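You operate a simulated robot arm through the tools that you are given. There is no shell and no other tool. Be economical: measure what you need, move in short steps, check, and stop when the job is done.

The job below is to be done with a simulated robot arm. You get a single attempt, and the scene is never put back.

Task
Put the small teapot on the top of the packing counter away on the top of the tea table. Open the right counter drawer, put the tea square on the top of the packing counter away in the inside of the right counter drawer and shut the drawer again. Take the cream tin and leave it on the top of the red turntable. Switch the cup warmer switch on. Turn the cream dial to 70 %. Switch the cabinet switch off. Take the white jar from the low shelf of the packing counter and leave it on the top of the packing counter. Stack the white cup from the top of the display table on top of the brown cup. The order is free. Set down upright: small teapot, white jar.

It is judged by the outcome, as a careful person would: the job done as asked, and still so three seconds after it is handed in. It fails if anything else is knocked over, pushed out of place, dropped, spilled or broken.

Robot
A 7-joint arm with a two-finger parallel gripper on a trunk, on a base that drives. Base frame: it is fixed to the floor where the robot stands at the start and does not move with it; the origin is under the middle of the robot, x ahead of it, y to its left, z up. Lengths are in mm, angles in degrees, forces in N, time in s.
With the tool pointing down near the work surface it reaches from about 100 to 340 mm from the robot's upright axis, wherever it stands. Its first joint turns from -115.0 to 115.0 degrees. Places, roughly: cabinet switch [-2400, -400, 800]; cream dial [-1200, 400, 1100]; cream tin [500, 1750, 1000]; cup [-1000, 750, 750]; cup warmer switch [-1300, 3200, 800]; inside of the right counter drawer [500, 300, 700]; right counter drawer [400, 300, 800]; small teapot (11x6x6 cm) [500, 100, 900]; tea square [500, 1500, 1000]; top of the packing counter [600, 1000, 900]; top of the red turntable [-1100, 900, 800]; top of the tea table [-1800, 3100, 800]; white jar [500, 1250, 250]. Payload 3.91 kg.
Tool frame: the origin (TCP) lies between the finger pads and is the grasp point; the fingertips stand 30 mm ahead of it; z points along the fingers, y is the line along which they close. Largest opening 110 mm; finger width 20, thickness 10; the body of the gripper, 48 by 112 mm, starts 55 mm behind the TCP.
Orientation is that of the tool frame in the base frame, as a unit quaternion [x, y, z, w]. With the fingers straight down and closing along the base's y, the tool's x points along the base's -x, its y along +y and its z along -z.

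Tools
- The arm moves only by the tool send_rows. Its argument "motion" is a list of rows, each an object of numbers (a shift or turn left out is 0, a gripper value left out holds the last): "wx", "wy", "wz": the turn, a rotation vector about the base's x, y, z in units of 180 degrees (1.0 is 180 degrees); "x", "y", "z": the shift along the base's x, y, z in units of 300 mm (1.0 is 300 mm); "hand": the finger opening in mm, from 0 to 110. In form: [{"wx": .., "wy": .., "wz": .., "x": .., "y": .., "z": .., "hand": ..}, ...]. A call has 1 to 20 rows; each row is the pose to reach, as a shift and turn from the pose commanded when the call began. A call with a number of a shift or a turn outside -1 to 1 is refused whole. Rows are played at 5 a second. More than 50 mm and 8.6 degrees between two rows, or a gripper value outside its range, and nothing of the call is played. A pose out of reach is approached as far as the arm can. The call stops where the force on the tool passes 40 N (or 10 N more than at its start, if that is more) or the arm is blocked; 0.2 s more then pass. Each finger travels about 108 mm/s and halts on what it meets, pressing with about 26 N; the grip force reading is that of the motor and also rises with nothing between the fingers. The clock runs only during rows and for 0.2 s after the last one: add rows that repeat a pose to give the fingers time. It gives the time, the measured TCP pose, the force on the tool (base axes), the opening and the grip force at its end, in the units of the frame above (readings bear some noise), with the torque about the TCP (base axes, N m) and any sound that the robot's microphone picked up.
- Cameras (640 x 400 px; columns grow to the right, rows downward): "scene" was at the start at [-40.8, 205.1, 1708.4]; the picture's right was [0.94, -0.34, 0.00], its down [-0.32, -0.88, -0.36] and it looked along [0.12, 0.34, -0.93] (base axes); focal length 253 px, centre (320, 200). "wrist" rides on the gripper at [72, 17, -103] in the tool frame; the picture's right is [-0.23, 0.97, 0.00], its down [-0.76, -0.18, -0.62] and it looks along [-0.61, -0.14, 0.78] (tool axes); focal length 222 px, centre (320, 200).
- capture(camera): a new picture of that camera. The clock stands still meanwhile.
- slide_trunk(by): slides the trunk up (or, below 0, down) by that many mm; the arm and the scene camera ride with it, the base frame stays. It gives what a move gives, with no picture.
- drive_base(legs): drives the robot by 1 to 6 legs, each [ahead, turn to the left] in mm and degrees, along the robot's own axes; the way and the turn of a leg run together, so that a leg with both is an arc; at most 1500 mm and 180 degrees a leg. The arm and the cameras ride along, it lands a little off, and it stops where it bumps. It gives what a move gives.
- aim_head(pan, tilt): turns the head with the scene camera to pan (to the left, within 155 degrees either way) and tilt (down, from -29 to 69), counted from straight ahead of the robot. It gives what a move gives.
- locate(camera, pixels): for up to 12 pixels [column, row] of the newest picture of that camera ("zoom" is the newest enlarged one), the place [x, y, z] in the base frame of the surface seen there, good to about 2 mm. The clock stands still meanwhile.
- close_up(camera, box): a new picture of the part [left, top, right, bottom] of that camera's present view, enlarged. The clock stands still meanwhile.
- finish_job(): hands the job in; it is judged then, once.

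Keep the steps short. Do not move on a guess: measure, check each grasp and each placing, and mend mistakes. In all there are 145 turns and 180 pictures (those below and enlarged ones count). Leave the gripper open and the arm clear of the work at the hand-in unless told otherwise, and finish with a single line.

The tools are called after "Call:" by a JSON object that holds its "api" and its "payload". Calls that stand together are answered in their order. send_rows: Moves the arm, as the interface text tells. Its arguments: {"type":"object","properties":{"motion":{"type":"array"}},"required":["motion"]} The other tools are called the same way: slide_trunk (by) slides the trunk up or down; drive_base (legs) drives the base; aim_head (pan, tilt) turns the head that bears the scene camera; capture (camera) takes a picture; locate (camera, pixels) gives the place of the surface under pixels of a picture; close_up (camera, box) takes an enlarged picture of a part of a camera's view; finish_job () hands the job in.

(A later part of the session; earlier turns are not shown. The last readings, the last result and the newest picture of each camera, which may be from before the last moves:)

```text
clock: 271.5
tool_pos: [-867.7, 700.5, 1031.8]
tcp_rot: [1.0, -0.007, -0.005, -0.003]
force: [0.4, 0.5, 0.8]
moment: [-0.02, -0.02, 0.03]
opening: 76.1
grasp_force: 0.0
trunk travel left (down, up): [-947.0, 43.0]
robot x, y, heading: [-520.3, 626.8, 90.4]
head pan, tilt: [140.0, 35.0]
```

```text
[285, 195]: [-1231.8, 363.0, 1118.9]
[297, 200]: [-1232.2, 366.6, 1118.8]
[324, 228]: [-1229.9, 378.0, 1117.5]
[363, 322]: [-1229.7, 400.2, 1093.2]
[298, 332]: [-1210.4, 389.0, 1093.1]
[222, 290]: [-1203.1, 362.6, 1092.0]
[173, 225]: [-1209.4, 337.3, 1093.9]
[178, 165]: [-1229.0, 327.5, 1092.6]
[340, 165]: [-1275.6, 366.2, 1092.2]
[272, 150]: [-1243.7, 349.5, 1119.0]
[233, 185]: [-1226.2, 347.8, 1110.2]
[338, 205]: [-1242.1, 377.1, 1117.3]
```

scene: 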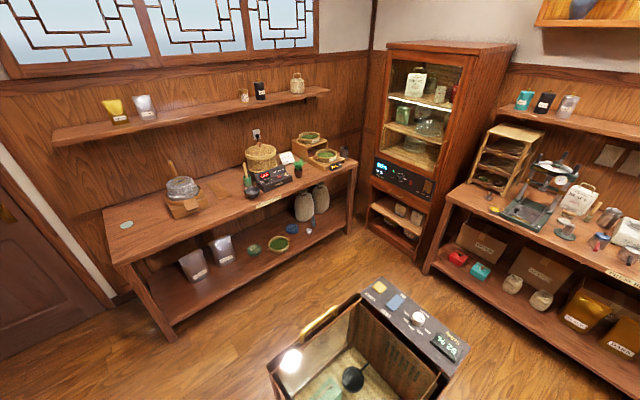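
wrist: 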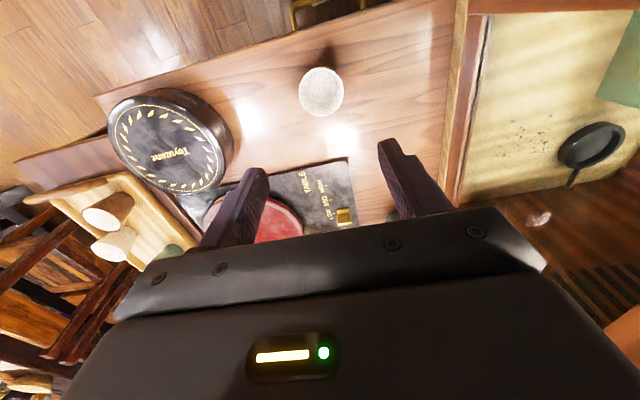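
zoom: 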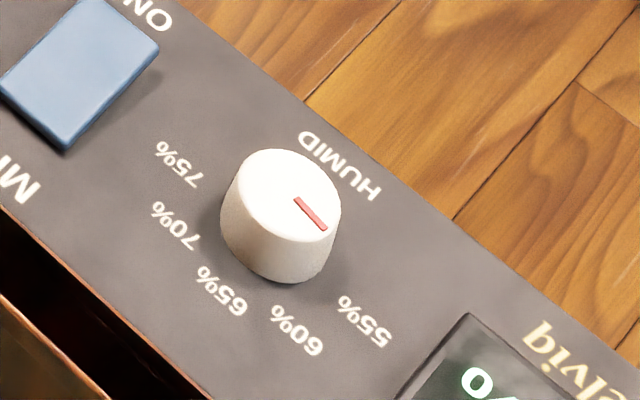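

The pointer is at 55 %; 70 % needs a −135° turn (clockwise from above), at 45° per 5 %. The passage south is wide. First I swing the arm to the front, clear of the case.

Call:
{"api": "slide_trunk", "payload": {"by": 43}}

Call:
{"api": "send_rows", "payload": {"motion": [{"x": 0.063, "y": 0.147, "wz": -0.0433}, {"x": 0.142, "y": 0.284, "wz": -0.0866}, {"x": 0.238, "y": 0.407, "wz": -0.13}, {"x": 0.348, "y": 0.514, "wz": -0.173}, {"x": 0.47, "y": 0.603, "wz": -0.2165}, {"x": 0.601, "y": 0.673, "wz": -0.26}, {"x": 0.738, "y": 0.723, "wz": -0.303}, {"x": 0.878, "y": 0.754, "wz": -0.3464}]}}

Call:
{"api": "drive_base", "payload": {"legs": [[-735, 0], [0, -90], [-700, 0]]}}

```text
clock: 272.4
tool_pos: [-867.7, 700.0, 1075.3]
tcp_rot: [1.0, -0.008, -0.004, -0.003]
force: [0.9, -0.1, 0.2]
moment: [-0.02, 0.03, 0.01]
opening: 76.0
grasp_force: 0.1
trunk travel left (down, up): [-990.0, 0.0]
robot x, y, heading: [-524.1, 631.5, 90.4]
head pan, tilt: [140.0, 35.0]
```

```text
clock: 274.2
tool_pos: [-603.9, 931.2, 1073.4]
tcp_rot: [0.851, -0.525, -0.002, -0.004]
force: [0.4, 0.5, 0.3]
moment: [-0.01, 0.04, -0.02]
opening: 76.1
grasp_force: 0.0
out of reach, approached as far as the arm can: row 8
trunk travel left (down, up): [-990.0, 0.0]
robot x, y, heading: [-523.5, 631.6, 90.5]
head pan, tilt: [140.0, 35.0]
```

```text
clock: 288.4
tool_pos: [-921.4, -17.3, 1073.8]
tcp_rot: [-0.221, 0.975, -0.002, 0.004]
force: [0.3, -0.4, 0.3]
moment: [0.01, -0.03, -0.02]
opening: 75.8
grasp_force: 0.0
trunk travel left (down, up): [-990.0, 0.0]
robot x, y, heading: [-1225.5, -93.7, -1.0]
head pan, tilt: [140.0, 35.0]
```

I'm at (-1225,-94), facing +x, with the case on my left. I raise the hand above the case and swing it left toward the dial.

Call:
{"api": "send_rows", "payload": {"motion": [{"z": 0.1}, {"z": 0.2}, {"z": 0.3}, {"z": 0.4}]}}

Call:
{"api": "send_rows", "payload": {"motion": [{"x": -0.038, "y": 0.136, "wz": 0.0428}, {"x": -0.095, "y": 0.265, "wz": 0.0856}, {"x": -0.169, "y": 0.387, "wz": 0.1284}, {"x": -0.259, "y": 0.498, "wz": 0.1712}, {"x": -0.364, "y": 0.596, "wz": 0.214}, {"x": -0.482, "y": 0.679, "wz": 0.2568}, {"x": -0.61, "y": 0.747, "wz": 0.2996}, {"x": -0.747, "y": 0.797, "wz": 0.3424}, {"x": -0.89, "y": 0.828, "wz": 0.3852}]}}

Call:
{"api": "capture", "payload": {"camera": "wrist"}}

```text
clock: 289.4
tool_pos: [-893.3, -11.5, 1193.4]
tcp_rot: [-0.223, 0.975, -0.001, 0.005]
force: [-0.3, 0.1, 0.5]
moment: [-0.02, 0.0, 0.01]
opening: 75.6
grasp_force: 0.0
out of reach, approached as far as the arm can: row 1, 2, 3, 4
trunk travel left (down, up): [-990.0, 0.0]
robot x, y, heading: [-1225.4, -95.4, -0.7]
head pan, tilt: [140.0, 35.0]
```

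```text
clock: 291.4
tool_pos: [-1164.8, 240.6, 1193.3]
tcp_rot: [0.738, -0.675, 0.0, -0.004]
force: [-0.4, -0.6, 0.6]
moment: [0.01, -0.02, 0.01]
opening: 76.1
grasp_force: 0.0
trunk travel left (down, up): [-990.0, 0.0]
robot x, y, heading: [-1221.7, -93.8, -0.6]
head pan, tilt: [140.0, 35.0]
```

```text
88 pictures are left
```

wrist: 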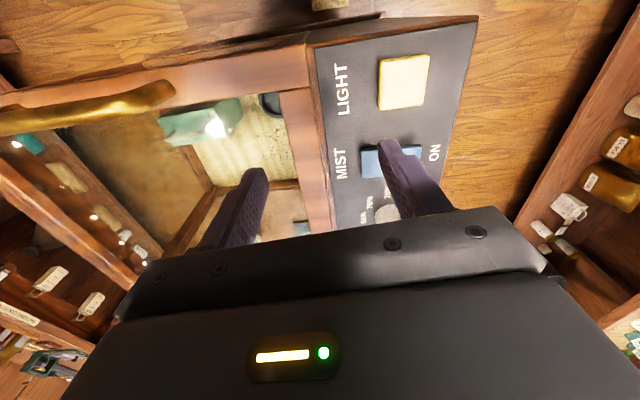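

Next I move over the knob at (-1231.5,363) and check alignment.

Call:
{"api": "send_rows", "payload": {"motion": [{"x": -0.07, "y": 0.13, "hand": 60}, {"x": -0.14, "y": 0.26}, {"x": -0.2, "y": 0.36}, {"x": -0.222, "y": 0.408}, {"x": -0.222, "y": 0.408}]}}

Call:
{"api": "capture", "payload": {"camera": "wrist"}}

```text
clock: 292.6
tool_pos: [-1229.3, 364.1, 1192.3]
tcp_rot: [0.737, -0.675, -0.001, -0.004]
force: [-0.7, -0.1, 0.2]
moment: [-0.03, 0.0, -0.01]
opening: 59.8
grasp_force: 0.0
trunk travel left (down, up): [-990.0, 0.0]
robot x, y, heading: [-1224.1, -94.6, -0.5]
head pan, tilt: [140.0, 35.0]
```

```text
87 pictures are left
```

wrist: 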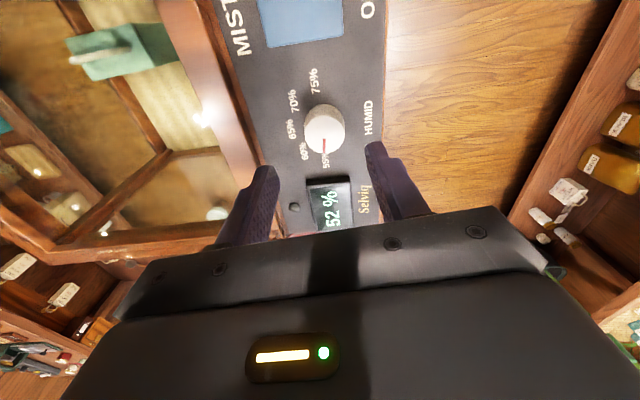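

Call:
{"api": "close_up", "payload": {"camera": "wrist", "box": [265, 60, 395, 190]}}

Call:
{"api": "locate", "payload": {"camera": "zoom", "pixels": [[300, 225], [302, 262], [240, 215], [355, 225], [298, 190], [300, 280], [295, 325], [370, 160]]}}

```text
3.08 times, centred on (330, 125) of wrist
```

zoom: 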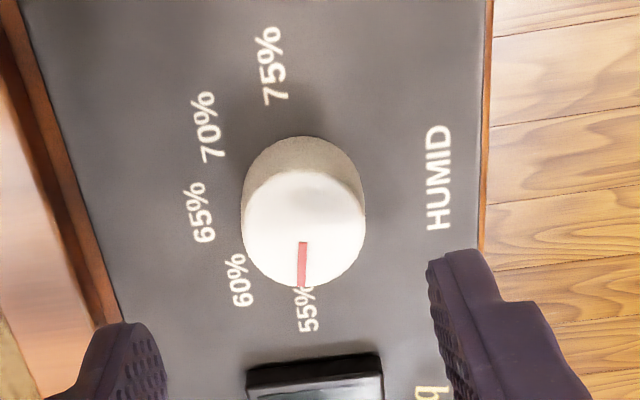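

```text
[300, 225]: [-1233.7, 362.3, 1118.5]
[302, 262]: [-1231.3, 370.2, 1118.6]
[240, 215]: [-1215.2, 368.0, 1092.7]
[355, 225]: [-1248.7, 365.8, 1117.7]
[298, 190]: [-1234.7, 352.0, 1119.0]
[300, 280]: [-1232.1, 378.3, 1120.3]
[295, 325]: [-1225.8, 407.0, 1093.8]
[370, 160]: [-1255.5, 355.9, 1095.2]
```

Knob centre is (-1233.5,363.5); pointer at 55 %. I shift 4 mm, lower to tips z≈1097 and close on the knob.

Call:
{"api": "send_rows", "payload": {"motion": [{"x": -0.014, "z": -0.07}, {"x": -0.014, "y": -0.002, "z": -0.14}, {"x": -0.014, "y": -0.002, "z": -0.19}, {"x": -0.014, "y": -0.002, "z": -0.217}, {"x": -0.014, "y": -0.002, "z": -0.217, "hand": 45}, {"x": -0.014, "y": -0.002, "z": -0.217, "hand": 20}, {"x": -0.014, "y": -0.002, "z": -0.217, "hand": 20}, {"x": -0.014, "y": -0.002, "z": -0.217, "hand": 20}]}}

Call:
{"api": "close_up", "payload": {"camera": "wrist", "box": [220, 80, 420, 240]}}

```text
clock: 294.4
tool_pos: [-1233.6, 361.6, 1127.9]
tcp_rot: [0.737, -0.676, 0.0, -0.005]
force: [-6.2, -0.5, -3.8]
moment: [0.59, 0.38, -0.02]
opening: 34.9
grasp_force: 45.0
trunk travel left (down, up): [-990.0, 0.0]
robot x, y, heading: [-1224.8, -93.1, -0.9]
head pan, tilt: [140.0, 35.0]
```

```text
2.50 times, centred on (320, 160) of wrist
```

zoom: 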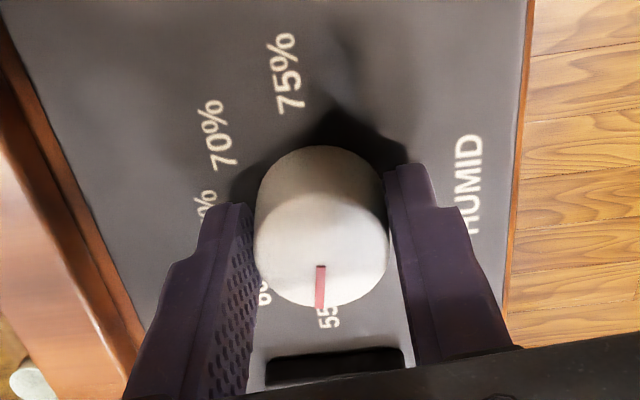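

Gripped. I turn −135° about vertical in 18 small rows.

Call:
{"api": "send_rows", "payload": {"motion": [{"wz": -0.0417}, {"wz": -0.0833}, {"wz": -0.125}, {"wz": -0.1667}, {"wz": -0.2083}, {"wz": -0.25}, {"wz": -0.2917}, {"wz": -0.3333}, {"wz": -0.375}, {"wz": -0.4167}, {"wz": -0.4583}, {"wz": -0.5}, {"wz": -0.5417}, {"wz": -0.5833}, {"wz": -0.625}, {"wz": -0.6667}, {"wz": -0.7083}, {"wz": -0.75}, {"wz": -0.75}]}}

Call:
{"api": "capture", "payload": {"camera": "wrist"}}

```text
clock: 297.4
tool_pos: [-1224.9, 362.2, 1134.5]
tcp_rot: [0.083, 0.996, -0.004, -0.006]
force: [-20.0, -0.4, -4.7]
moment: [0.09, 1.64, 0.01]
opening: 33.5
grasp_force: 44.7
trunk travel left (down, up): [-990.0, 0.0]
robot x, y, heading: [-1225.5, -96.0, -0.9]
head pan, tilt: [140.0, 35.0]
stopped in row 14: the force on the tool passed its limit at 42 N (the readings are from after the stop); the commanded pose is now the measured one
```

```text
84 pictures are left
```

wrist: 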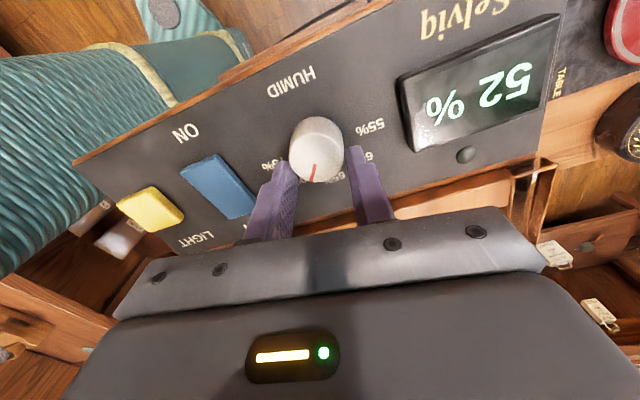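

It stopped after about 104° from side force. I release, rise and read the pointer.

Call:
{"api": "send_rows", "payload": {"motion": [{"hand": 55}, {"hand": 55}, {"hand": 55}, {"z": 0.1, "hand": 55}, {"z": 0.2, "hand": 55}]}}

Call:
{"api": "capture", "payload": {"camera": "wrist"}}

```text
clock: 298.6
tool_pos: [-1202.1, 361.1, 1188.6]
tcp_rot: [0.099, 0.995, -0.009, 0.001]
force: [-0.1, -0.4, 0.4]
moment: [-0.01, 0.03, -0.01]
opening: 55.1
grasp_force: 0.1
trunk travel left (down, up): [-990.0, 0.0]
robot x, y, heading: [-1223.2, -95.6, -0.9]
head pan, tilt: [140.0, 35.0]
```

```text
83 pictures are left
```

wrist: 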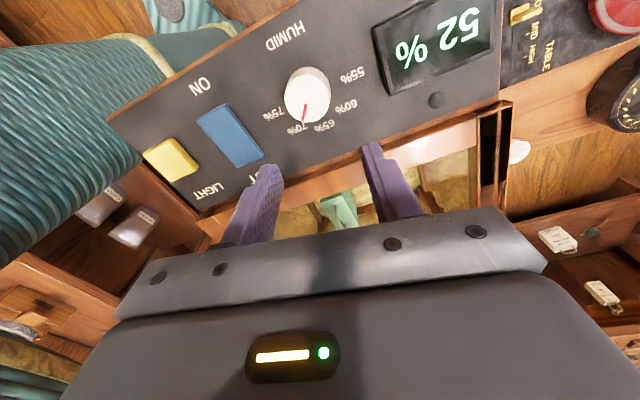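

Call:
{"api": "close_up", "payload": {"camera": "wrist", "box": [250, 50, 380, 150]}}

Call:
{"api": "locate", "payload": {"camera": "zoom", "pixels": [[280, 190], [273, 215], [265, 255], [340, 310], [255, 320], [120, 245], [280, 140], [230, 190], [340, 185]]}}

```text
4.00 times, centred on (315, 100) of wrist
```

zoom: 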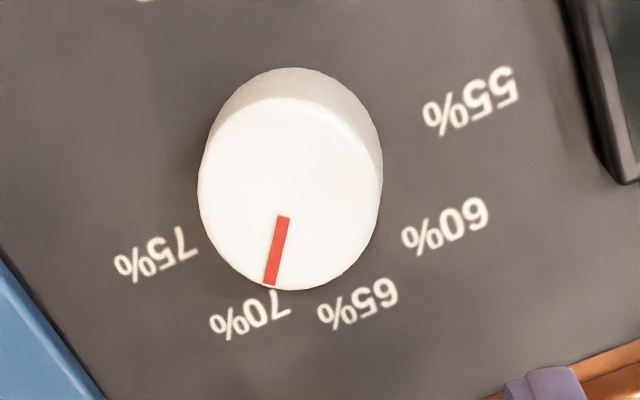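

```text
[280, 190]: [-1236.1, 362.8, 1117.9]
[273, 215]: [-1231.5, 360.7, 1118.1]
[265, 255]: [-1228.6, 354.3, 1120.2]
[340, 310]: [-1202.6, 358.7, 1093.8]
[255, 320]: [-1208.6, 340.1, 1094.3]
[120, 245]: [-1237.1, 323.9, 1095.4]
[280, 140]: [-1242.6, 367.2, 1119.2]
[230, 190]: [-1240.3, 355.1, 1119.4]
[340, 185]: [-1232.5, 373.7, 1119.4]
```

Call:
{"api": "locate", "payload": {"camera": "zoom", "pixels": [[282, 222], [276, 250], [271, 276], [288, 194], [365, 200], [212, 190], [290, 105], [280, 286]]}}

```text
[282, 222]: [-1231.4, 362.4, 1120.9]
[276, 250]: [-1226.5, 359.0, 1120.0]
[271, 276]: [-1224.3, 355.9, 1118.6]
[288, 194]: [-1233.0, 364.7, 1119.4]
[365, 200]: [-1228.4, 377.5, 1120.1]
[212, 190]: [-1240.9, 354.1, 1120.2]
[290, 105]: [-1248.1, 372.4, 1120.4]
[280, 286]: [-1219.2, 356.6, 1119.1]
```

The pointer reads about −42° (70 % is at −43 to −45°). I verify with the head camera.

Call:
{"api": "aim_head", "payload": {"pan": 75, "tilt": 60}}

Call:
{"api": "capture", "payload": {"camera": "scene"}}

```text
clock: 300.0
tool_pos: [-1204.6, 362.5, 1192.7]
tcp_rot: [0.097, 0.995, -0.008, -0.001]
force: [-0.1, 1.2, -0.1]
moment: [0.02, 0.04, 0.01]
opening: 54.9
grasp_force: 0.0
trunk travel left (down, up): [-990.0, 0.0]
robot x, y, heading: [-1221.0, -94.1, -0.8]
head pan, tilt: [75.0, 60.0]
```

```text
81 pictures are left
```

scene: 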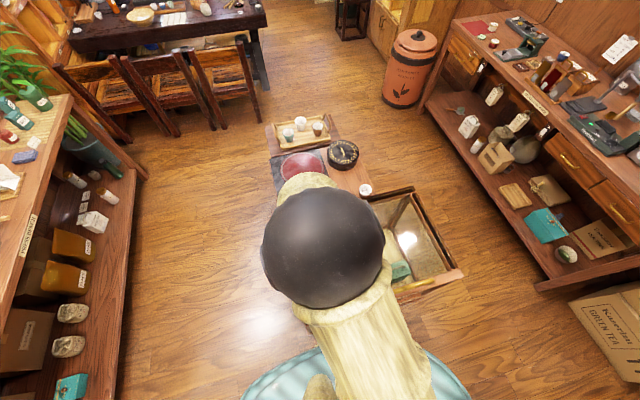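

The arm hides it, so I use a stronger close-up from the wrist camera.

Call:
{"api": "close_up", "payload": {"camera": "wrist", "box": [280, 65, 336, 130]}}

Call:
{"api": "locate", "payload": {"camera": "zoom", "pixels": [[300, 215], [295, 240], [290, 262], [285, 285], [280, 305], [278, 318]]}}

```text
6.15 times, centred on (308, 98) of wrist
```

zoom: 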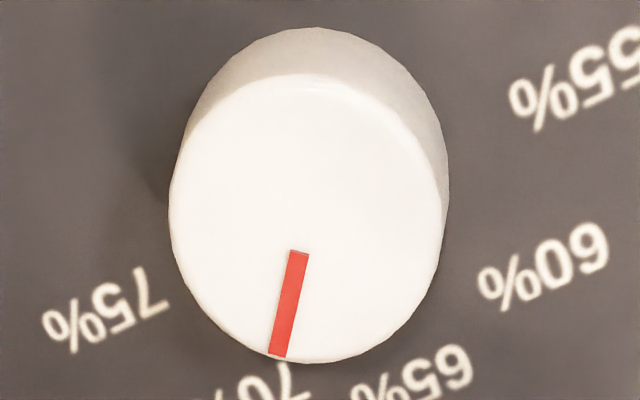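

```text
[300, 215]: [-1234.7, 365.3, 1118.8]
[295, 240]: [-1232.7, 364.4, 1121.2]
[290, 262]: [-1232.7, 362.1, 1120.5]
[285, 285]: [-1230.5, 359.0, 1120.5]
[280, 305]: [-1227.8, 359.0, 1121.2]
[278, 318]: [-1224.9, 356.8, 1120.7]
```

It reads about 69.5 %. I'll fine-tune: turn the tool to a comfortable yaw, re-centre over the knob and regrip for a small −4° nudge.

Call:
{"api": "send_rows", "payload": {"motion": [{"x": -0.014, "wz": 0.044}, {"x": -0.028, "wz": 0.088}, {"x": -0.042, "wz": 0.132}, {"x": -0.056, "wz": 0.176}, {"x": -0.07, "wz": 0.22}, {"x": -0.084, "wz": 0.264}, {"x": -0.096, "y": 0.003, "wz": 0.308}, {"x": -0.096, "y": 0.003, "wz": 0.308}]}}

Call:
{"api": "close_up", "payload": {"camera": "wrist", "box": [250, 50, 410, 170]}}

```text
clock: 301.8
tool_pos: [-1248.2, 363.6, 1196.1]
tcp_rot: [-0.392, 0.92, -0.004, -0.003]
force: [0.5, -0.3, -0.3]
moment: [0.0, 0.0, -0.04]
opening: 55.1
grasp_force: 0.1
trunk travel left (down, up): [-990.0, 0.0]
robot x, y, heading: [-1220.5, -97.7, -0.7]
head pan, tilt: [75.0, 60.0]
```

```text
3.33 times, centred on (330, 110) of wrist
```

zoom: 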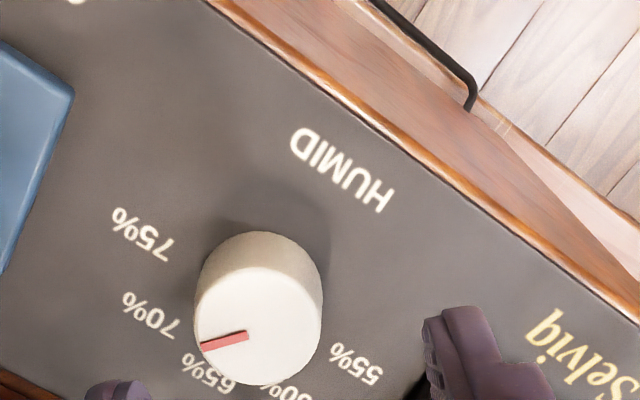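

About 69.7–70 %: within a couple of degrees of the mark, so I leave it. Next the cabinet switch: I back off, then turn so the cabinet (face x≈-2400) is on my left.

Call:
{"api": "drive_base", "payload": {"legs": [[-660, 0], [0, 90.7], [-270, 0]]}}

Call:
{"api": "aim_head", "payload": {"pan": 95, "tilt": 40}}

Call:
{"api": "capture", "payload": {"camera": "scene"}}

```text
clock: 313.2
tool_pos: [-2330.2, -383.8, 1195.5]
tcp_rot: [0.928, -0.372, 0.004, -0.002]
force: [-0.8, 0.0, 0.0]
moment: [0.04, -0.03, 0.01]
opening: 55.1
grasp_force: 0.1
trunk travel left (down, up): [-990.0, 0.0]
robot x, y, heading: [-1871.7, -355.7, 89.4]
head pan, tilt: [75.0, 60.0]
```

```text
clock: 314.1
tool_pos: [-2330.8, -382.7, 1196.3]
tcp_rot: [0.928, -0.372, 0.005, -0.001]
force: [0.1, 0.1, -1.0]
moment: [-0.02, -0.01, -0.05]
opening: 54.7
grasp_force: 0.0
trunk travel left (down, up): [-990.0, 0.0]
robot x, y, heading: [-1873.6, -354.0, 89.7]
head pan, tilt: [95.0, 40.0]
```

```text
78 pictures are left
```

scene: 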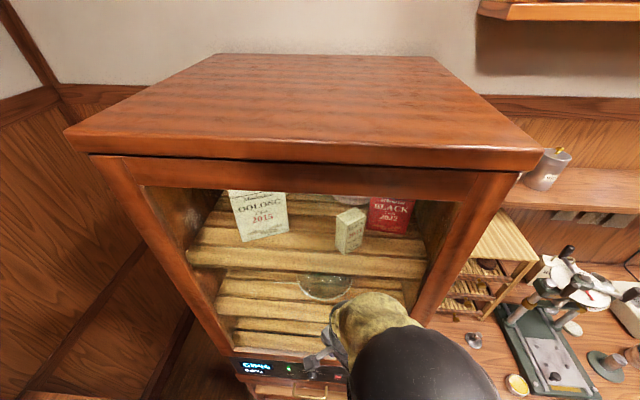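

Call:
{"api": "send_rows", "payload": {"motion": [{"x": 0.08, "wz": -0.043}, {"x": 0.16, "wz": -0.086}, {"x": 0.24, "wz": -0.129}, {"x": 0.32, "wz": -0.172}, {"x": 0.4, "wz": -0.215}, {"x": 0.42, "wz": -0.255}]}}

Call:
{"api": "slide_trunk", "payload": {"by": -250}}

Call:
{"api": "aim_head", "payload": {"pan": 100, "tilt": 45}}

Call:
{"api": "capture", "payload": {"camera": "scene"}}

```text
clock: 315.6
tool_pos: [-2206.9, -356.8, 1187.8]
tcp_rot: [-0.683, 0.731, -0.008, 0.009]
force: [-0.3, -0.6, 0.8]
moment: [0.0, 0.01, -0.01]
opening: 54.8
grasp_force: 0.0
trunk travel left (down, up): [-990.0, 0.0]
robot x, y, heading: [-1872.2, -357.5, 89.7]
head pan, tilt: [95.0, 40.0]
stopped in row 6: the arm was blocked; the commanded pose is now the measured one
```

```text
clock: 318.2
tool_pos: [-2206.5, -357.8, 938.1]
tcp_rot: [-0.683, 0.73, -0.009, 0.01]
force: [0.1, 0.0, -0.1]
moment: [0.0, 0.02, 0.0]
opening: 54.8
grasp_force: 0.1
trunk travel left (down, up): [-740.0, 250.0]
robot x, y, heading: [-1873.3, -355.8, 89.6]
head pan, tilt: [95.0, 40.0]
```

```text
clock: 318.9
tool_pos: [-2206.6, -357.3, 938.3]
tcp_rot: [-0.683, 0.73, -0.008, 0.01]
force: [0.9, -0.2, -0.2]
moment: [-0.01, 0.03, -0.01]
opening: 55.1
grasp_force: 0.0
trunk travel left (down, up): [-740.0, 250.0]
robot x, y, heading: [-1870.3, -360.4, 89.4]
head pan, tilt: [100.0, 45.0]
```

```text
77 pictures are left
```

scene: 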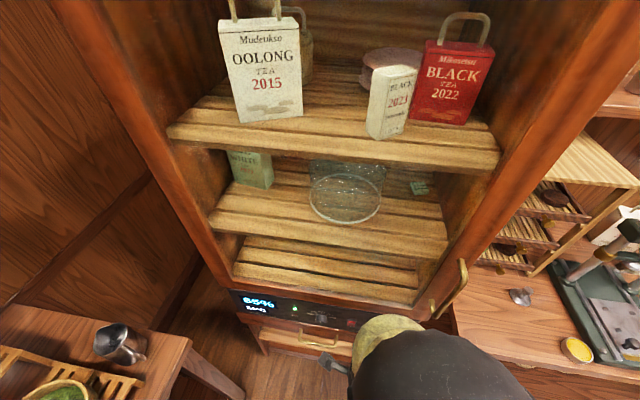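

Call:
{"api": "close_up", "payload": {"camera": "scene", "box": [225, 280, 375, 360]}}

Call:
{"api": "locate", "payload": {"camera": "zoom", "pixels": [[85, 95], [300, 125], [395, 155], [540, 180], [548, 195], [545, 165], [520, 180], [565, 185], [540, 210]]}}

```text
4.27 times, centred on (300, 320) of scene
```

zoom: 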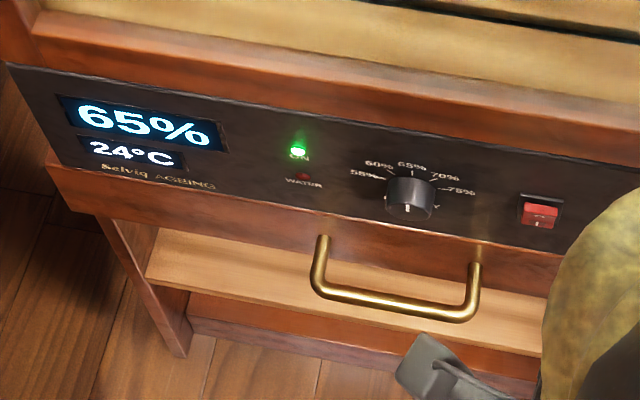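

```text
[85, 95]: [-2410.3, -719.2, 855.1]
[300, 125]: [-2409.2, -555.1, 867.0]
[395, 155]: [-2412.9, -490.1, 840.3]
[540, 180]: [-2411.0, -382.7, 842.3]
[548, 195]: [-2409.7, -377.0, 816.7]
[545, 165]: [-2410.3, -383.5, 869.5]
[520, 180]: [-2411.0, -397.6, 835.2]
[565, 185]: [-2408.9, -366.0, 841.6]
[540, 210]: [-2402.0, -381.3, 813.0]
```

The red rocker is at (540,212) in the close-up; the green ON lamp is lit. I'll turn the tool horizontal (pointing −x) and view it with the wrist camera.

Call:
{"api": "locate", "payload": {"camera": "zoom", "pixels": [[540, 200], [540, 206], [540, 214], [540, 222], [528, 212], [552, 214], [540, 228]]}}

Call:
{"api": "send_rows", "payload": {"motion": [{"wy": 0.045, "hand": 0}, {"wy": 0.09}, {"wy": 0.135}, {"wy": 0.18}, {"wy": 0.225}, {"wy": 0.27}, {"wy": 0.315}, {"wy": 0.36}, {"wy": 0.405}, {"wy": 0.45}, {"wy": 0.48}, {"wy": 0.5}]}}

Call:
{"api": "capture", "payload": {"camera": "wrist"}}

```text
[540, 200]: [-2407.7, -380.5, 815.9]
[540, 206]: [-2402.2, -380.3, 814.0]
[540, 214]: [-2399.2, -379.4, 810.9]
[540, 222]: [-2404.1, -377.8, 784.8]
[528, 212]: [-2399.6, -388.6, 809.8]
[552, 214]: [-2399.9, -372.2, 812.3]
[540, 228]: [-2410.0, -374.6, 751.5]
```

```text
clock: 321.7
tool_pos: [-2322.4, -327.8, 947.6]
tcp_rot: [-0.464, 0.552, 0.501, -0.478]
force: [-0.2, -0.3, 0.5]
moment: [0.01, 0.02, -0.02]
opening: 0.0
grasp_force: 25.9
out of reach, approached as far as the arm can: row 3, 4, 5, 6, 7, 8, 9, 10, 11, 12
trunk travel left (down, up): [-740.0, 250.0]
robot x, y, heading: [-1872.3, -356.4, 89.6]
head pan, tilt: [100.0, 45.0]
stopped in row 12: the arm was blocked; the commanded pose is now the measured one
```

```text
75 pictures are left
```

wrist: 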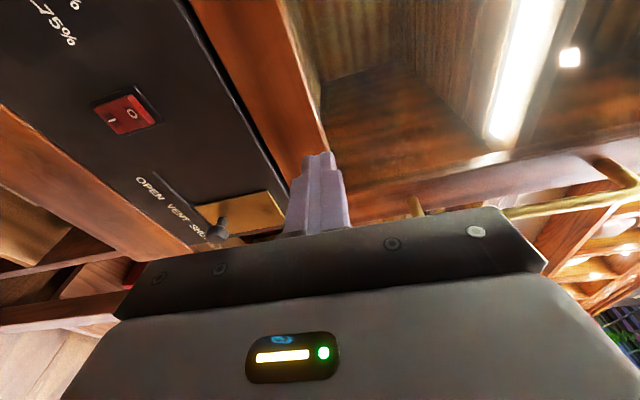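

The rocker has "O" at its top and "I" at its bottom; the top protrudes (on). I must press the top. I measure it precisely.

Call:
{"api": "close_up", "payload": {"camera": "wrist", "box": [60, 60, 220, 180]}}

Call:
{"api": "locate", "payload": {"camera": "wrist", "pixels": [[111, 120], [120, 115], [131, 112], [140, 108], [148, 120], [100, 110], [128, 95], [218, 232], [185, 205], [620, 175]]}}

```text
3.33 times, centred on (140, 120) of wrist
```

zoom: 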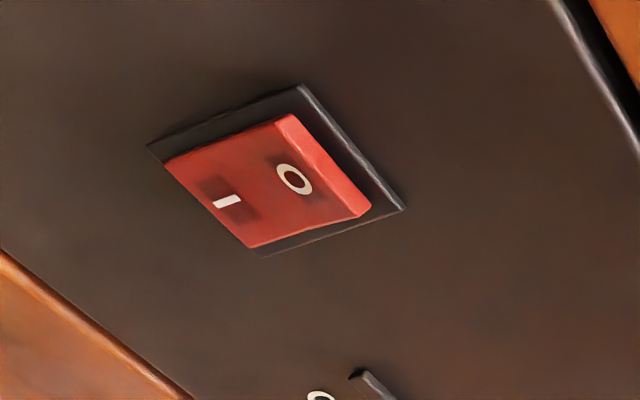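

```text
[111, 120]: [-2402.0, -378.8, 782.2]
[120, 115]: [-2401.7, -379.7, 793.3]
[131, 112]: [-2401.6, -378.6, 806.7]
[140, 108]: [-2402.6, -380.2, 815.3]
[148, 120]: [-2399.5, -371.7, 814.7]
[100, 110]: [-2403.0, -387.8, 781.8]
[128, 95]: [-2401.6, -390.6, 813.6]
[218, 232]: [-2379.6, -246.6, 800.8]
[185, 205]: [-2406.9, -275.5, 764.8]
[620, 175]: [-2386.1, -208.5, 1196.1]
```

The "O" end is at (-2400,-381,810). I lower by trunk, align y and press forward in small steps.

Call:
{"api": "slide_trunk", "payload": {"by": -135}}

Call:
{"api": "send_rows", "payload": {"motion": [{"y": -0.09}, {"y": -0.187}, {"y": -0.187}]}}

Call:
{"api": "capture", "payload": {"camera": "wrist"}}

```text
clock: 323.3
tool_pos: [-2321.6, -328.7, 813.0]
tcp_rot: [-0.465, 0.552, 0.501, -0.478]
force: [0.2, -0.2, 0.1]
moment: [0.01, -0.01, 0.0]
opening: 0.0
grasp_force: 25.8
trunk travel left (down, up): [-605.0, 385.0]
robot x, y, heading: [-1870.9, -358.1, 89.7]
head pan, tilt: [100.0, 45.0]
```

```text
clock: 324.1
tool_pos: [-2322.6, -379.5, 810.8]
tcp_rot: [-0.462, 0.555, 0.503, -0.475]
force: [-0.3, -0.3, 0.4]
moment: [-0.01, 0.0, -0.02]
opening: 0.2
grasp_force: 25.9
trunk travel left (down, up): [-605.0, 385.0]
robot x, y, heading: [-1869.5, -353.7, 89.6]
head pan, tilt: [100.0, 45.0]
```

```text
73 pictures are left
```

wrist: 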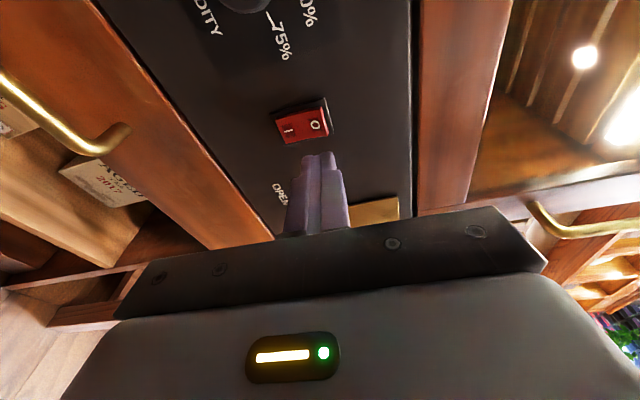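

Call:
{"api": "send_rows", "payload": {"motion": [{"x": -0.08, "y": -0.018, "z": 0.008}, {"x": -0.14, "y": -0.018, "z": 0.008}, {"x": -0.16, "y": -0.018, "z": 0.008}, {"x": -0.17, "y": -0.018, "z": 0.008}, {"x": -0.18, "y": -0.018, "z": 0.008}, {"x": -0.19, "y": -0.018, "z": 0.008}, {"x": -0.2, "y": -0.018, "z": 0.008}]}}

Call:
{"api": "capture", "payload": {"camera": "wrist"}}

```text
clock: 325.6
tool_pos: [-2372.4, -389.8, 817.1]
tcp_rot: [-0.467, 0.552, 0.499, -0.477]
force: [23.1, 1.6, 10.8]
moment: [0.01, 0.06, -0.04]
opening: 0.2
grasp_force: 26.0
trunk travel left (down, up): [-605.0, 385.0]
robot x, y, heading: [-1866.9, -353.4, 89.6]
head pan, tilt: [100.0, 45.0]
stopped in row 7: the force on the tool passed its limit at 46 N (the readings are from after the stop); the commanded pose is now the measured one
```

```text
72 pictures are left
```

wrist: 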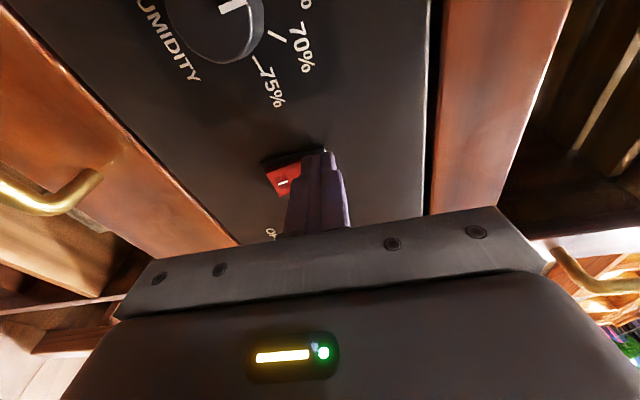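

Pressed with ~46 N. I back off and check the rocker and the lamp.

Call:
{"api": "send_rows", "payload": {"motion": [{"x": 0.1}, {"x": 0.2}]}}

Call:
{"api": "close_up", "payload": {"camera": "wrist", "box": [220, 60, 400, 180]}}

Call:
{"api": "close_up", "payload": {"camera": "scene", "box": [200, 200, 420, 340]}}

```text
clock: 326.2
tool_pos: [-2320.1, -370.2, 815.5]
tcp_rot: [-0.45, 0.562, 0.511, -0.469]
force: [0.1, 0.7, 0.6]
moment: [0.0, 0.03, 0.05]
opening: 0.0
grasp_force: 26.1
trunk travel left (down, up): [-605.0, 385.0]
robot x, y, heading: [-1872.0, -357.1, 89.7]
head pan, tilt: [100.0, 45.0]
```

```text
3.33 times, centred on (310, 120) of wrist
```

zoom: 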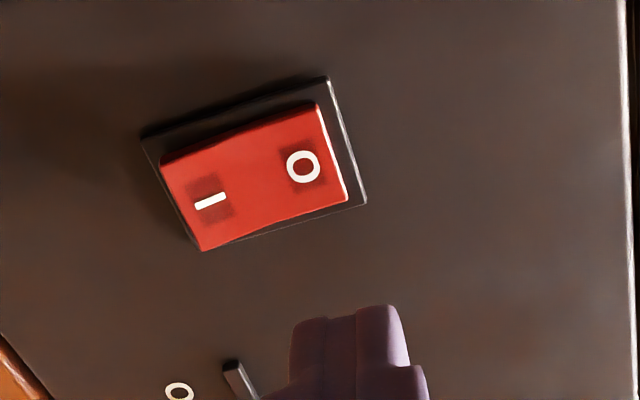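

```text
2.86 times, centred on (310, 270) of scene
```

zoom: 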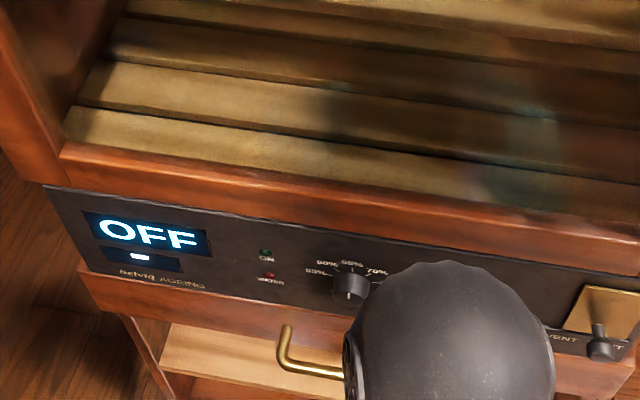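

The display reads OFF. Now the tin: I raise, point the tool down again and swing the arm to the front, then drive east along the south aisle.

Call:
{"api": "slide_trunk", "payload": {"by": 330}}

Call:
{"api": "send_rows", "payload": {"motion": [{"wy": -0.045}, {"wy": -0.09}, {"wy": -0.135}, {"wy": -0.18}, {"wy": -0.225}, {"wy": -0.27}, {"wy": -0.315}, {"wy": -0.36}, {"wy": -0.405}, {"wy": -0.45}, {"wy": -0.48}, {"wy": -0.5, "hand": 80}]}}

Call:
{"api": "drive_base", "payload": {"legs": [[0, -89.6], [1400, 0]]}}

```text
clock: 329.4
tool_pos: [-2319.5, -371.1, 1141.6]
tcp_rot: [-0.455, 0.564, 0.509, -0.465]
force: [-0.3, 0.2, -0.2]
moment: [-0.01, 0.01, 0.01]
opening: 0.0
grasp_force: 26.1
trunk travel left (down, up): [-935.0, 55.0]
robot x, y, heading: [-1867.2, -353.1, 89.8]
head pan, tilt: [100.0, 45.0]
```

```text
clock: 332.0
tool_pos: [-2316.1, -391.4, 1142.9]
tcp_rot: [-0.683, 0.728, 0.022, 0.054]
force: [0.2, -0.3, -0.4]
moment: [0.0, -0.02, 0.0]
opening: 79.6
grasp_force: 1.6
trunk travel left (down, up): [-935.0, 55.0]
robot x, y, heading: [-1872.3, -356.2, 89.7]
head pan, tilt: [100.0, 45.0]
```

```text
clock: 345.6
tool_pos: [-521.7, 124.7, 1141.6]
tcp_rot: [0.017, 0.998, -0.021, 0.053]
force: [-0.5, -0.3, 0.7]
moment: [-0.02, 0.01, -0.02]
opening: 79.9
grasp_force: 0.0
trunk travel left (down, up): [-935.0, 55.0]
robot x, y, heading: [-472.9, -320.2, 1.4]
head pan, tilt: [100.0, 45.0]
```

The tool is tilted ~6.5°; I straighten it, then swing the arm round the front to the robot's right side.

Call:
{"api": "send_rows", "payload": {"motion": [{"wx": 0.014, "wy": 0.0335}, {"wx": 0.014, "wy": 0.0335}]}}

Call:
{"api": "send_rows", "payload": {"motion": [{"x": 0.156, "y": -0.037, "wz": -0.0333}, {"x": 0.303, "y": -0.087, "wz": -0.0667}, {"x": 0.439, "y": -0.152, "wz": -0.1}, {"x": 0.57, "y": -0.231, "wz": -0.135}, {"x": 0.691, "y": -0.325, "wz": -0.171}, {"x": 0.8, "y": -0.431, "wz": -0.208}, {"x": 0.897, "y": -0.551, "wz": -0.247}, {"x": 0.962, "y": -0.656, "wz": -0.279}]}}

Call:
{"api": "send_rows", "payload": {"motion": [{"x": 0.094, "y": -0.13, "wz": -0.0444}, {"x": 0.168, "y": -0.269, "wz": -0.0889}, {"x": 0.221, "y": -0.415, "wz": -0.1333}, {"x": 0.259, "y": -0.564, "wz": -0.1778}, {"x": 0.278, "y": -0.714, "wz": -0.2222}, {"x": 0.284, "y": -0.865, "wz": -0.2667}, {"x": 0.271, "y": -0.997, "wz": -0.3056}]}}

Call:
{"api": "send_rows", "payload": {"motion": [{"x": -0.034, "y": -0.147, "wz": -0.0444}, {"x": -0.088, "y": -0.289, "wz": -0.0889}, {"x": -0.161, "y": -0.421, "wz": -0.1333}, {"x": -0.252, "y": -0.541, "wz": -0.1778}, {"x": -0.359, "y": -0.648, "wz": -0.2222}, {"x": -0.48, "y": -0.739, "wz": -0.2667}, {"x": -0.612, "y": -0.812, "wz": -0.3111}, {"x": -0.753, "y": -0.867, "wz": -0.3556}, {"x": -0.901, "y": -0.901, "wz": -0.4}]}}

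```text
clock: 346.2
tool_pos: [-521.8, 123.5, 1142.3]
tcp_rot: [0.017, 1.0, -0.001, 0.001]
force: [-0.1, -0.6, -0.4]
moment: [0.01, -0.03, 0.01]
opening: 80.1
grasp_force: 0.1
trunk travel left (down, up): [-935.0, 55.0]
robot x, y, heading: [-477.6, -320.1, 1.2]
head pan, tilt: [100.0, 45.0]
```

```text
clock: 348.0
tool_pos: [-233.5, -71.8, 1142.1]
tcp_rot: [0.44, 0.898, 0.0, 0.001]
force: [-0.8, -0.2, 0.3]
moment: [0.06, 0.0, 0.01]
opening: 80.1
grasp_force: 0.1
trunk travel left (down, up): [-935.0, 55.0]
robot x, y, heading: [-472.4, -320.5, 1.3]
head pan, tilt: [100.0, 45.0]
```

```text
clock: 349.6
tool_pos: [-139.2, -380.0, 1140.3]
tcp_rot: [0.805, 0.594, -0.001, -0.001]
force: [0.6, -0.3, -0.2]
moment: [0.05, 0.01, 0.02]
opening: 80.2
grasp_force: 0.1
out of reach, approached as far as the arm can: row 3, 4, 5, 6, 7
trunk travel left (down, up): [-935.0, 55.0]
robot x, y, heading: [-471.1, -316.9, 1.5]
head pan, tilt: [100.0, 45.0]
```

```text
clock: 351.6
tool_pos: [-409.9, -643.6, 1144.3]
tcp_rot: [1.0, 0.007, 0.0, 0.0]
force: [-0.7, -0.5, -0.4]
moment: [0.0, 0.0, 0.0]
opening: 80.0
grasp_force: 0.1
trunk travel left (down, up): [-935.0, 55.0]
robot x, y, heading: [-468.8, -316.2, 1.2]
head pan, tilt: [100.0, 45.0]
```

The arm is on the right. Now drive north up the aisle and slant in to the counter at about (30,1560).

Call:
{"api": "drive_base", "payload": {"legs": [[230, 0], [0, 88.8], [1000, 0], [600, 0], [0, -45], [375, 0]]}}

Call:
{"api": "drive_base", "payload": {"legs": [[0, 45]]}}

Call:
{"api": "capture", "payload": {"camera": "wrist"}}

```text
clock: 373.2
tool_pos: [310.9, 1337.0, 1143.5]
tcp_rot: [0.928, 0.374, -0.001, 0.0]
force: [0.5, 0.6, 0.2]
moment: [0.02, 0.01, -0.04]
opening: 80.0
grasp_force: 0.1
trunk travel left (down, up): [-935.0, 55.0]
robot x, y, heading: [42.3, 1531.3, 44.2]
head pan, tilt: [100.0, 45.0]
stopped in leg 6: the robot was blocked; the commanded pose is now the measured one
```

```text
clock: 374.1
tool_pos: [312.9, 1338.6, 1142.4]
tcp_rot: [0.926, 0.376, 0.0, 0.0]
force: [-0.5, 0.5, -0.3]
moment: [0.03, 0.0, 0.01]
opening: 80.2
grasp_force: 0.0
trunk travel left (down, up): [-935.0, 55.0]
robot x, y, heading: [43.5, 1532.7, 44.4]
head pan, tilt: [100.0, 45.0]
stopped in leg 1: the robot was blocked; the commanded pose is now the measured one
```

```text
69 pictures are left
```

wrist: 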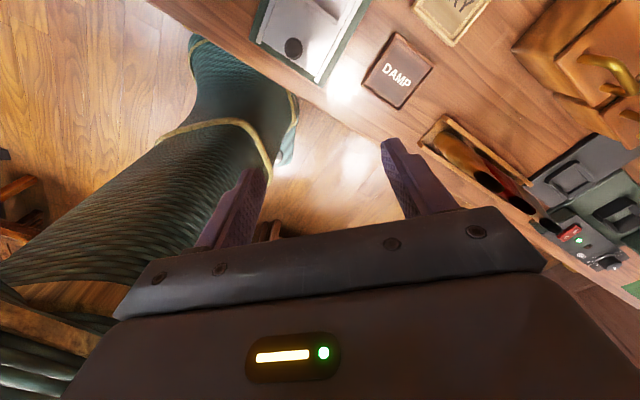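

The front corner touched the counter's lower part. I back up 45 mm and then turn left.

Call:
{"api": "drive_base", "payload": {"legs": [[-55, 0], [0, 45.5], [35, 0]]}}

Call:
{"api": "capture", "payload": {"camera": "wrist"}}

```text
clock: 378.6
tool_pos: [327.1, 1587.4, 1141.9]
tcp_rot: [0.708, 0.707, -0.001, 0.001]
force: [0.1, 0.6, -0.2]
moment: [-0.06, 0.01, 0.0]
opening: 80.1
grasp_force: 0.0
trunk travel left (down, up): [-935.0, 55.0]
robot x, y, heading: [-0.2, 1520.6, 90.3]
head pan, tilt: [100.0, 45.0]
```

```text
68 pictures are left
```

wrist: 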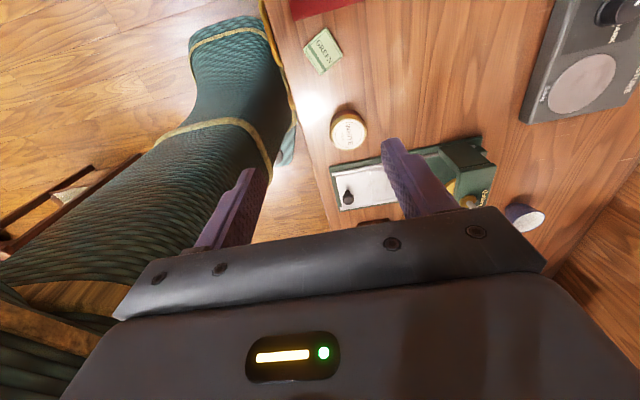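

Call:
{"api": "drive_base", "payload": {"legs": [[80, 0]]}}

Call:
{"api": "send_rows", "payload": {"motion": [{"x": 0.13, "y": 0.03}, {"x": 0.26, "y": 0.06}, {"x": 0.38, "y": 0.08}, {"x": 0.48, "y": 0.1}]}}

Call:
{"api": "capture", "payload": {"camera": "wrist"}}

```text
clock: 379.7
tool_pos: [327.3, 1667.2, 1142.9]
tcp_rot: [0.707, 0.707, -0.002, 0.001]
force: [-0.1, 0.7, 0.0]
moment: [-0.03, 0.03, -0.02]
opening: 79.8
grasp_force: 0.0
trunk travel left (down, up): [-935.0, 55.0]
robot x, y, heading: [-0.2, 1606.7, 90.3]
head pan, tilt: [100.0, 45.0]
```

```text
clock: 380.7
tool_pos: [470.9, 1695.9, 1141.2]
tcp_rot: [0.707, 0.707, -0.001, 0.001]
force: [-0.4, 0.8, 0.9]
moment: [-0.02, 0.0, 0.0]
opening: 79.9
grasp_force: 0.1
trunk travel left (down, up): [-935.0, 55.0]
robot x, y, heading: [0.4, 1605.2, 90.1]
head pan, tilt: [100.0, 45.0]
```

```text
67 pictures are left
```

wrist: 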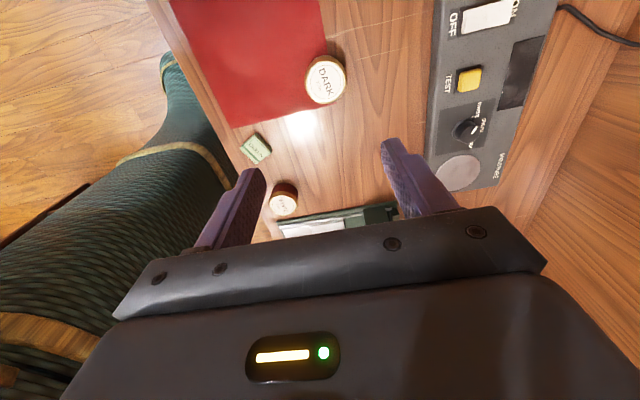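

Call:
{"api": "close_up", "payload": {"camera": "wrist", "box": [285, 40, 365, 120]}}

Call:
{"api": "locate", "payload": {"camera": "zoom", "pixels": [[325, 180], [250, 195], [400, 180], [325, 110], [330, 255], [310, 285], [240, 240]]}}

```text
5.00 times, centred on (325, 80) of wrist
```

zoom: 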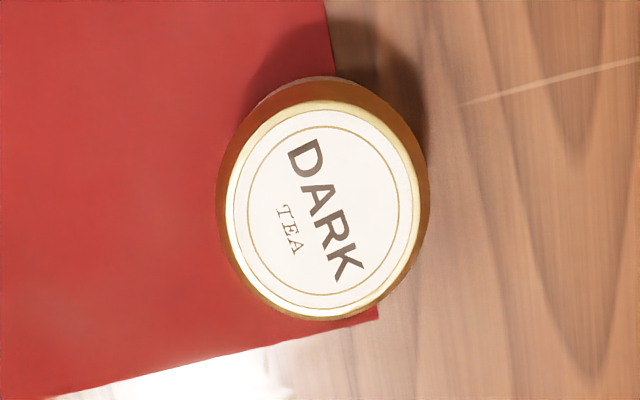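

```text
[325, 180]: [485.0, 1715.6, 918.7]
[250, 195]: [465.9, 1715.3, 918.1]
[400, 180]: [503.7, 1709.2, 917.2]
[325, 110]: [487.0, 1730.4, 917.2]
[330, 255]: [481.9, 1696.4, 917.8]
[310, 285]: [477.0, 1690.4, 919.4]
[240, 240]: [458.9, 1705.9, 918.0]
```

Tin centre ≈ (483,1709), lid z≈918, ⌀≈50. I move over it and lower.

Call:
{"api": "send_rows", "payload": {"motion": [{"x": 0.04, "y": 0.043}, {"x": 0.04, "y": 0.043}]}}

Call:
{"api": "slide_trunk", "payload": {"by": -150}}

Call:
{"api": "capture", "payload": {"camera": "wrist"}}

Call:
{"api": "locate", "payload": {"camera": "wrist", "pixels": [[318, 120], [318, 150], [300, 130], [340, 130], [318, 100]]}}

```text
clock: 381.3
tool_pos: [483.2, 1708.9, 1141.3]
tcp_rot: [0.707, 0.707, -0.001, 0.0]
force: [0.2, -0.6, 0.3]
moment: [-0.03, -0.01, -0.03]
opening: 79.9
grasp_force: 0.1
trunk travel left (down, up): [-935.0, 55.0]
robot x, y, heading: [2.0, 1602.9, 90.2]
head pan, tilt: [100.0, 45.0]
```

```text
clock: 383.0
tool_pos: [482.8, 1709.8, 991.7]
tcp_rot: [0.707, 0.707, -0.001, 0.001]
force: [0.2, -0.1, -0.7]
moment: [0.0, 0.03, 0.01]
opening: 80.3
grasp_force: 0.0
trunk travel left (down, up): [-785.0, 205.0]
robot x, y, heading: [1.9, 1607.0, 90.4]
head pan, tilt: [100.0, 45.0]
```

```text
65 pictures are left
```

wrist: 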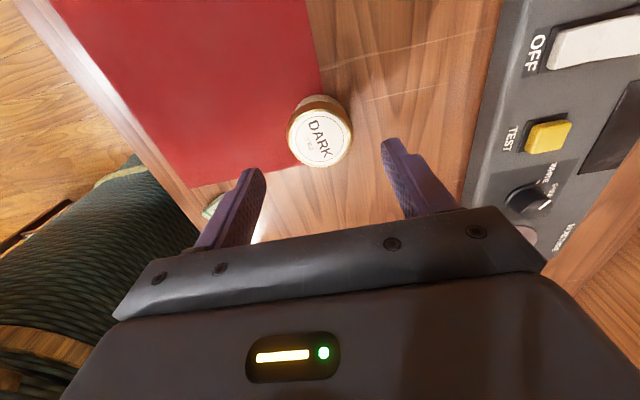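

```text
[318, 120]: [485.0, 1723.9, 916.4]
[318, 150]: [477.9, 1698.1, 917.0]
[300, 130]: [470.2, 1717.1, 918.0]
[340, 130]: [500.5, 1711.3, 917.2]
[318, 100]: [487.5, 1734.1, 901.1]
```

Call:
{"api": "locate", "payload": {"camera": "wrist", "pixels": [[475, 165], [490, 110], [500, 150], [480, 195], [525, 200]]}}

Call:
{"api": "send_rows", "payload": {"motion": [{"hand": 66}, {"hand": 66}]}}

```text
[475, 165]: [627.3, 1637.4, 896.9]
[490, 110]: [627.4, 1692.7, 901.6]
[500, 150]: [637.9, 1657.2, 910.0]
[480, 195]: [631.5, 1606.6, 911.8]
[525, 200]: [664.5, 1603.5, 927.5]
```

```text
clock: 383.6
tool_pos: [482.1, 1710.1, 991.6]
tcp_rot: [0.707, 0.707, -0.001, 0.001]
force: [0.2, -0.2, -0.4]
moment: [-0.03, 0.01, -0.02]
opening: 66.0
grasp_force: 0.1
trunk travel left (down, up): [-785.0, 205.0]
robot x, y, heading: [2.7, 1607.6, 90.2]
head pan, tilt: [100.0, 45.0]
```

The device is far (x≥627). I lower 78 mm and close on the tin.

Call:
{"api": "slide_trunk", "payload": {"by": -78}}

Call:
{"api": "send_rows", "payload": {"motion": [{"hand": 50}, {"hand": 35}, {"hand": 35}, {"hand": 35}]}}

Call:
{"api": "slide_trunk", "payload": {"by": 240}}

Call:
{"api": "capture", "payload": {"camera": "wrist"}}

```text
clock: 384.8
tool_pos: [483.1, 1708.9, 914.3]
tcp_rot: [0.707, 0.707, -0.001, 0.001]
force: [0.3, 0.6, -0.3]
moment: [0.04, -0.04, 0.0]
opening: 66.2
grasp_force: 0.1
trunk travel left (down, up): [-707.0, 283.0]
robot x, y, heading: [0.5, 1604.9, 90.2]
head pan, tilt: [100.0, 45.0]
```

```text
clock: 385.8
tool_pos: [483.4, 1709.0, 912.9]
tcp_rot: [0.707, 0.707, 0.0, 0.0]
force: [0.5, 0.3, 1.9]
moment: [-0.03, -0.04, 0.0]
opening: 54.4
grasp_force: 26.1
trunk travel left (down, up): [-707.0, 283.0]
robot x, y, heading: [-0.5, 1604.6, 90.2]
head pan, tilt: [100.0, 45.0]
```

```text
clock: 388.3
tool_pos: [482.7, 1709.2, 1152.9]
tcp_rot: [0.707, 0.707, -0.001, 0.001]
force: [-0.1, 0.9, -0.2]
moment: [0.0, -0.01, 0.0]
opening: 54.6
grasp_force: 26.0
trunk travel left (down, up): [-947.0, 43.0]
robot x, y, heading: [0.8, 1604.0, 90.3]
head pan, tilt: [100.0, 45.0]
```

```text
64 pictures are left
```

wrist: 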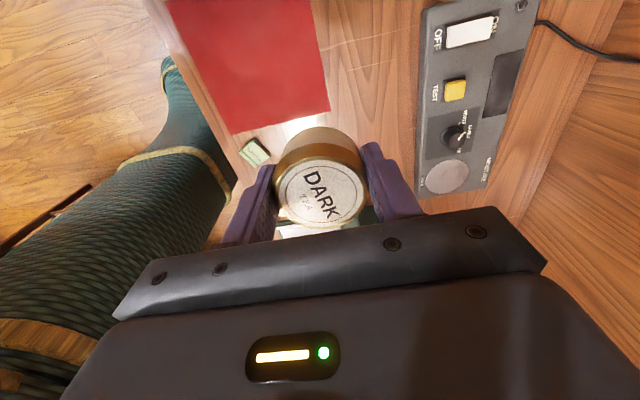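

The tin is held (54.5 mm). I draw the arm in and drive round the north end to the west side of the display table.

Call:
{"api": "send_rows", "payload": {"motion": [{"x": -0.14, "y": -0.04}, {"x": -0.28, "y": -0.08}, {"x": -0.42, "y": -0.12}, {"x": -0.52, "y": -0.16}]}}

Call:
{"api": "drive_base", "payload": {"legs": [[0, -45], [-350, 0], [0, 93], [606, 0], [0, 42], [850, 0]]}}

Call:
{"api": "aim_head", "payload": {"pan": 60, "tilt": 50}}

Call:
{"api": "capture", "payload": {"camera": "scene"}}

```text
clock: 389.3
tool_pos: [326.5, 1659.1, 1154.7]
tcp_rot: [0.707, 0.707, -0.001, 0.0]
force: [-1.1, 0.5, -1.5]
moment: [-0.02, 0.0, -0.01]
opening: 54.2
grasp_force: 25.9
trunk travel left (down, up): [-947.0, 43.0]
robot x, y, heading: [1.5, 1605.9, 90.3]
head pan, tilt: [100.0, 45.0]
```

```text
clock: 411.5
tool_pos: [-1580.7, 2108.0, 1154.6]
tcp_rot: [0.01, 1.0, -0.001, 0.002]
force: [-1.4, -0.1, -0.5]
moment: [0.0, 0.01, -0.01]
opening: 54.4
grasp_force: 26.2
trunk travel left (down, up): [-947.0, 43.0]
robot x, y, heading: [-1535.1, 1779.8, 178.9]
head pan, tilt: [100.0, 45.0]
```

```text
clock: 412.6
tool_pos: [-1580.4, 2108.3, 1154.3]
tcp_rot: [0.011, 1.0, 0.0, 0.002]
force: [-0.2, -0.1, -0.6]
moment: [-0.01, -0.04, 0.01]
opening: 54.4
grasp_force: 26.2
trunk travel left (down, up): [-947.0, 43.0]
robot x, y, heading: [-1536.6, 1779.2, 179.0]
head pan, tilt: [60.0, 50.0]
```

```text
63 pictures are left
```

scene: 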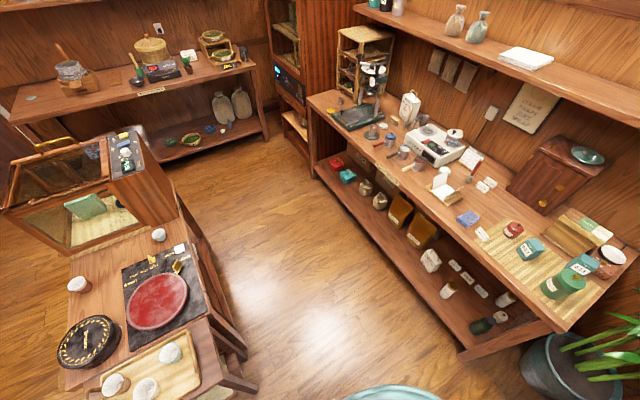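

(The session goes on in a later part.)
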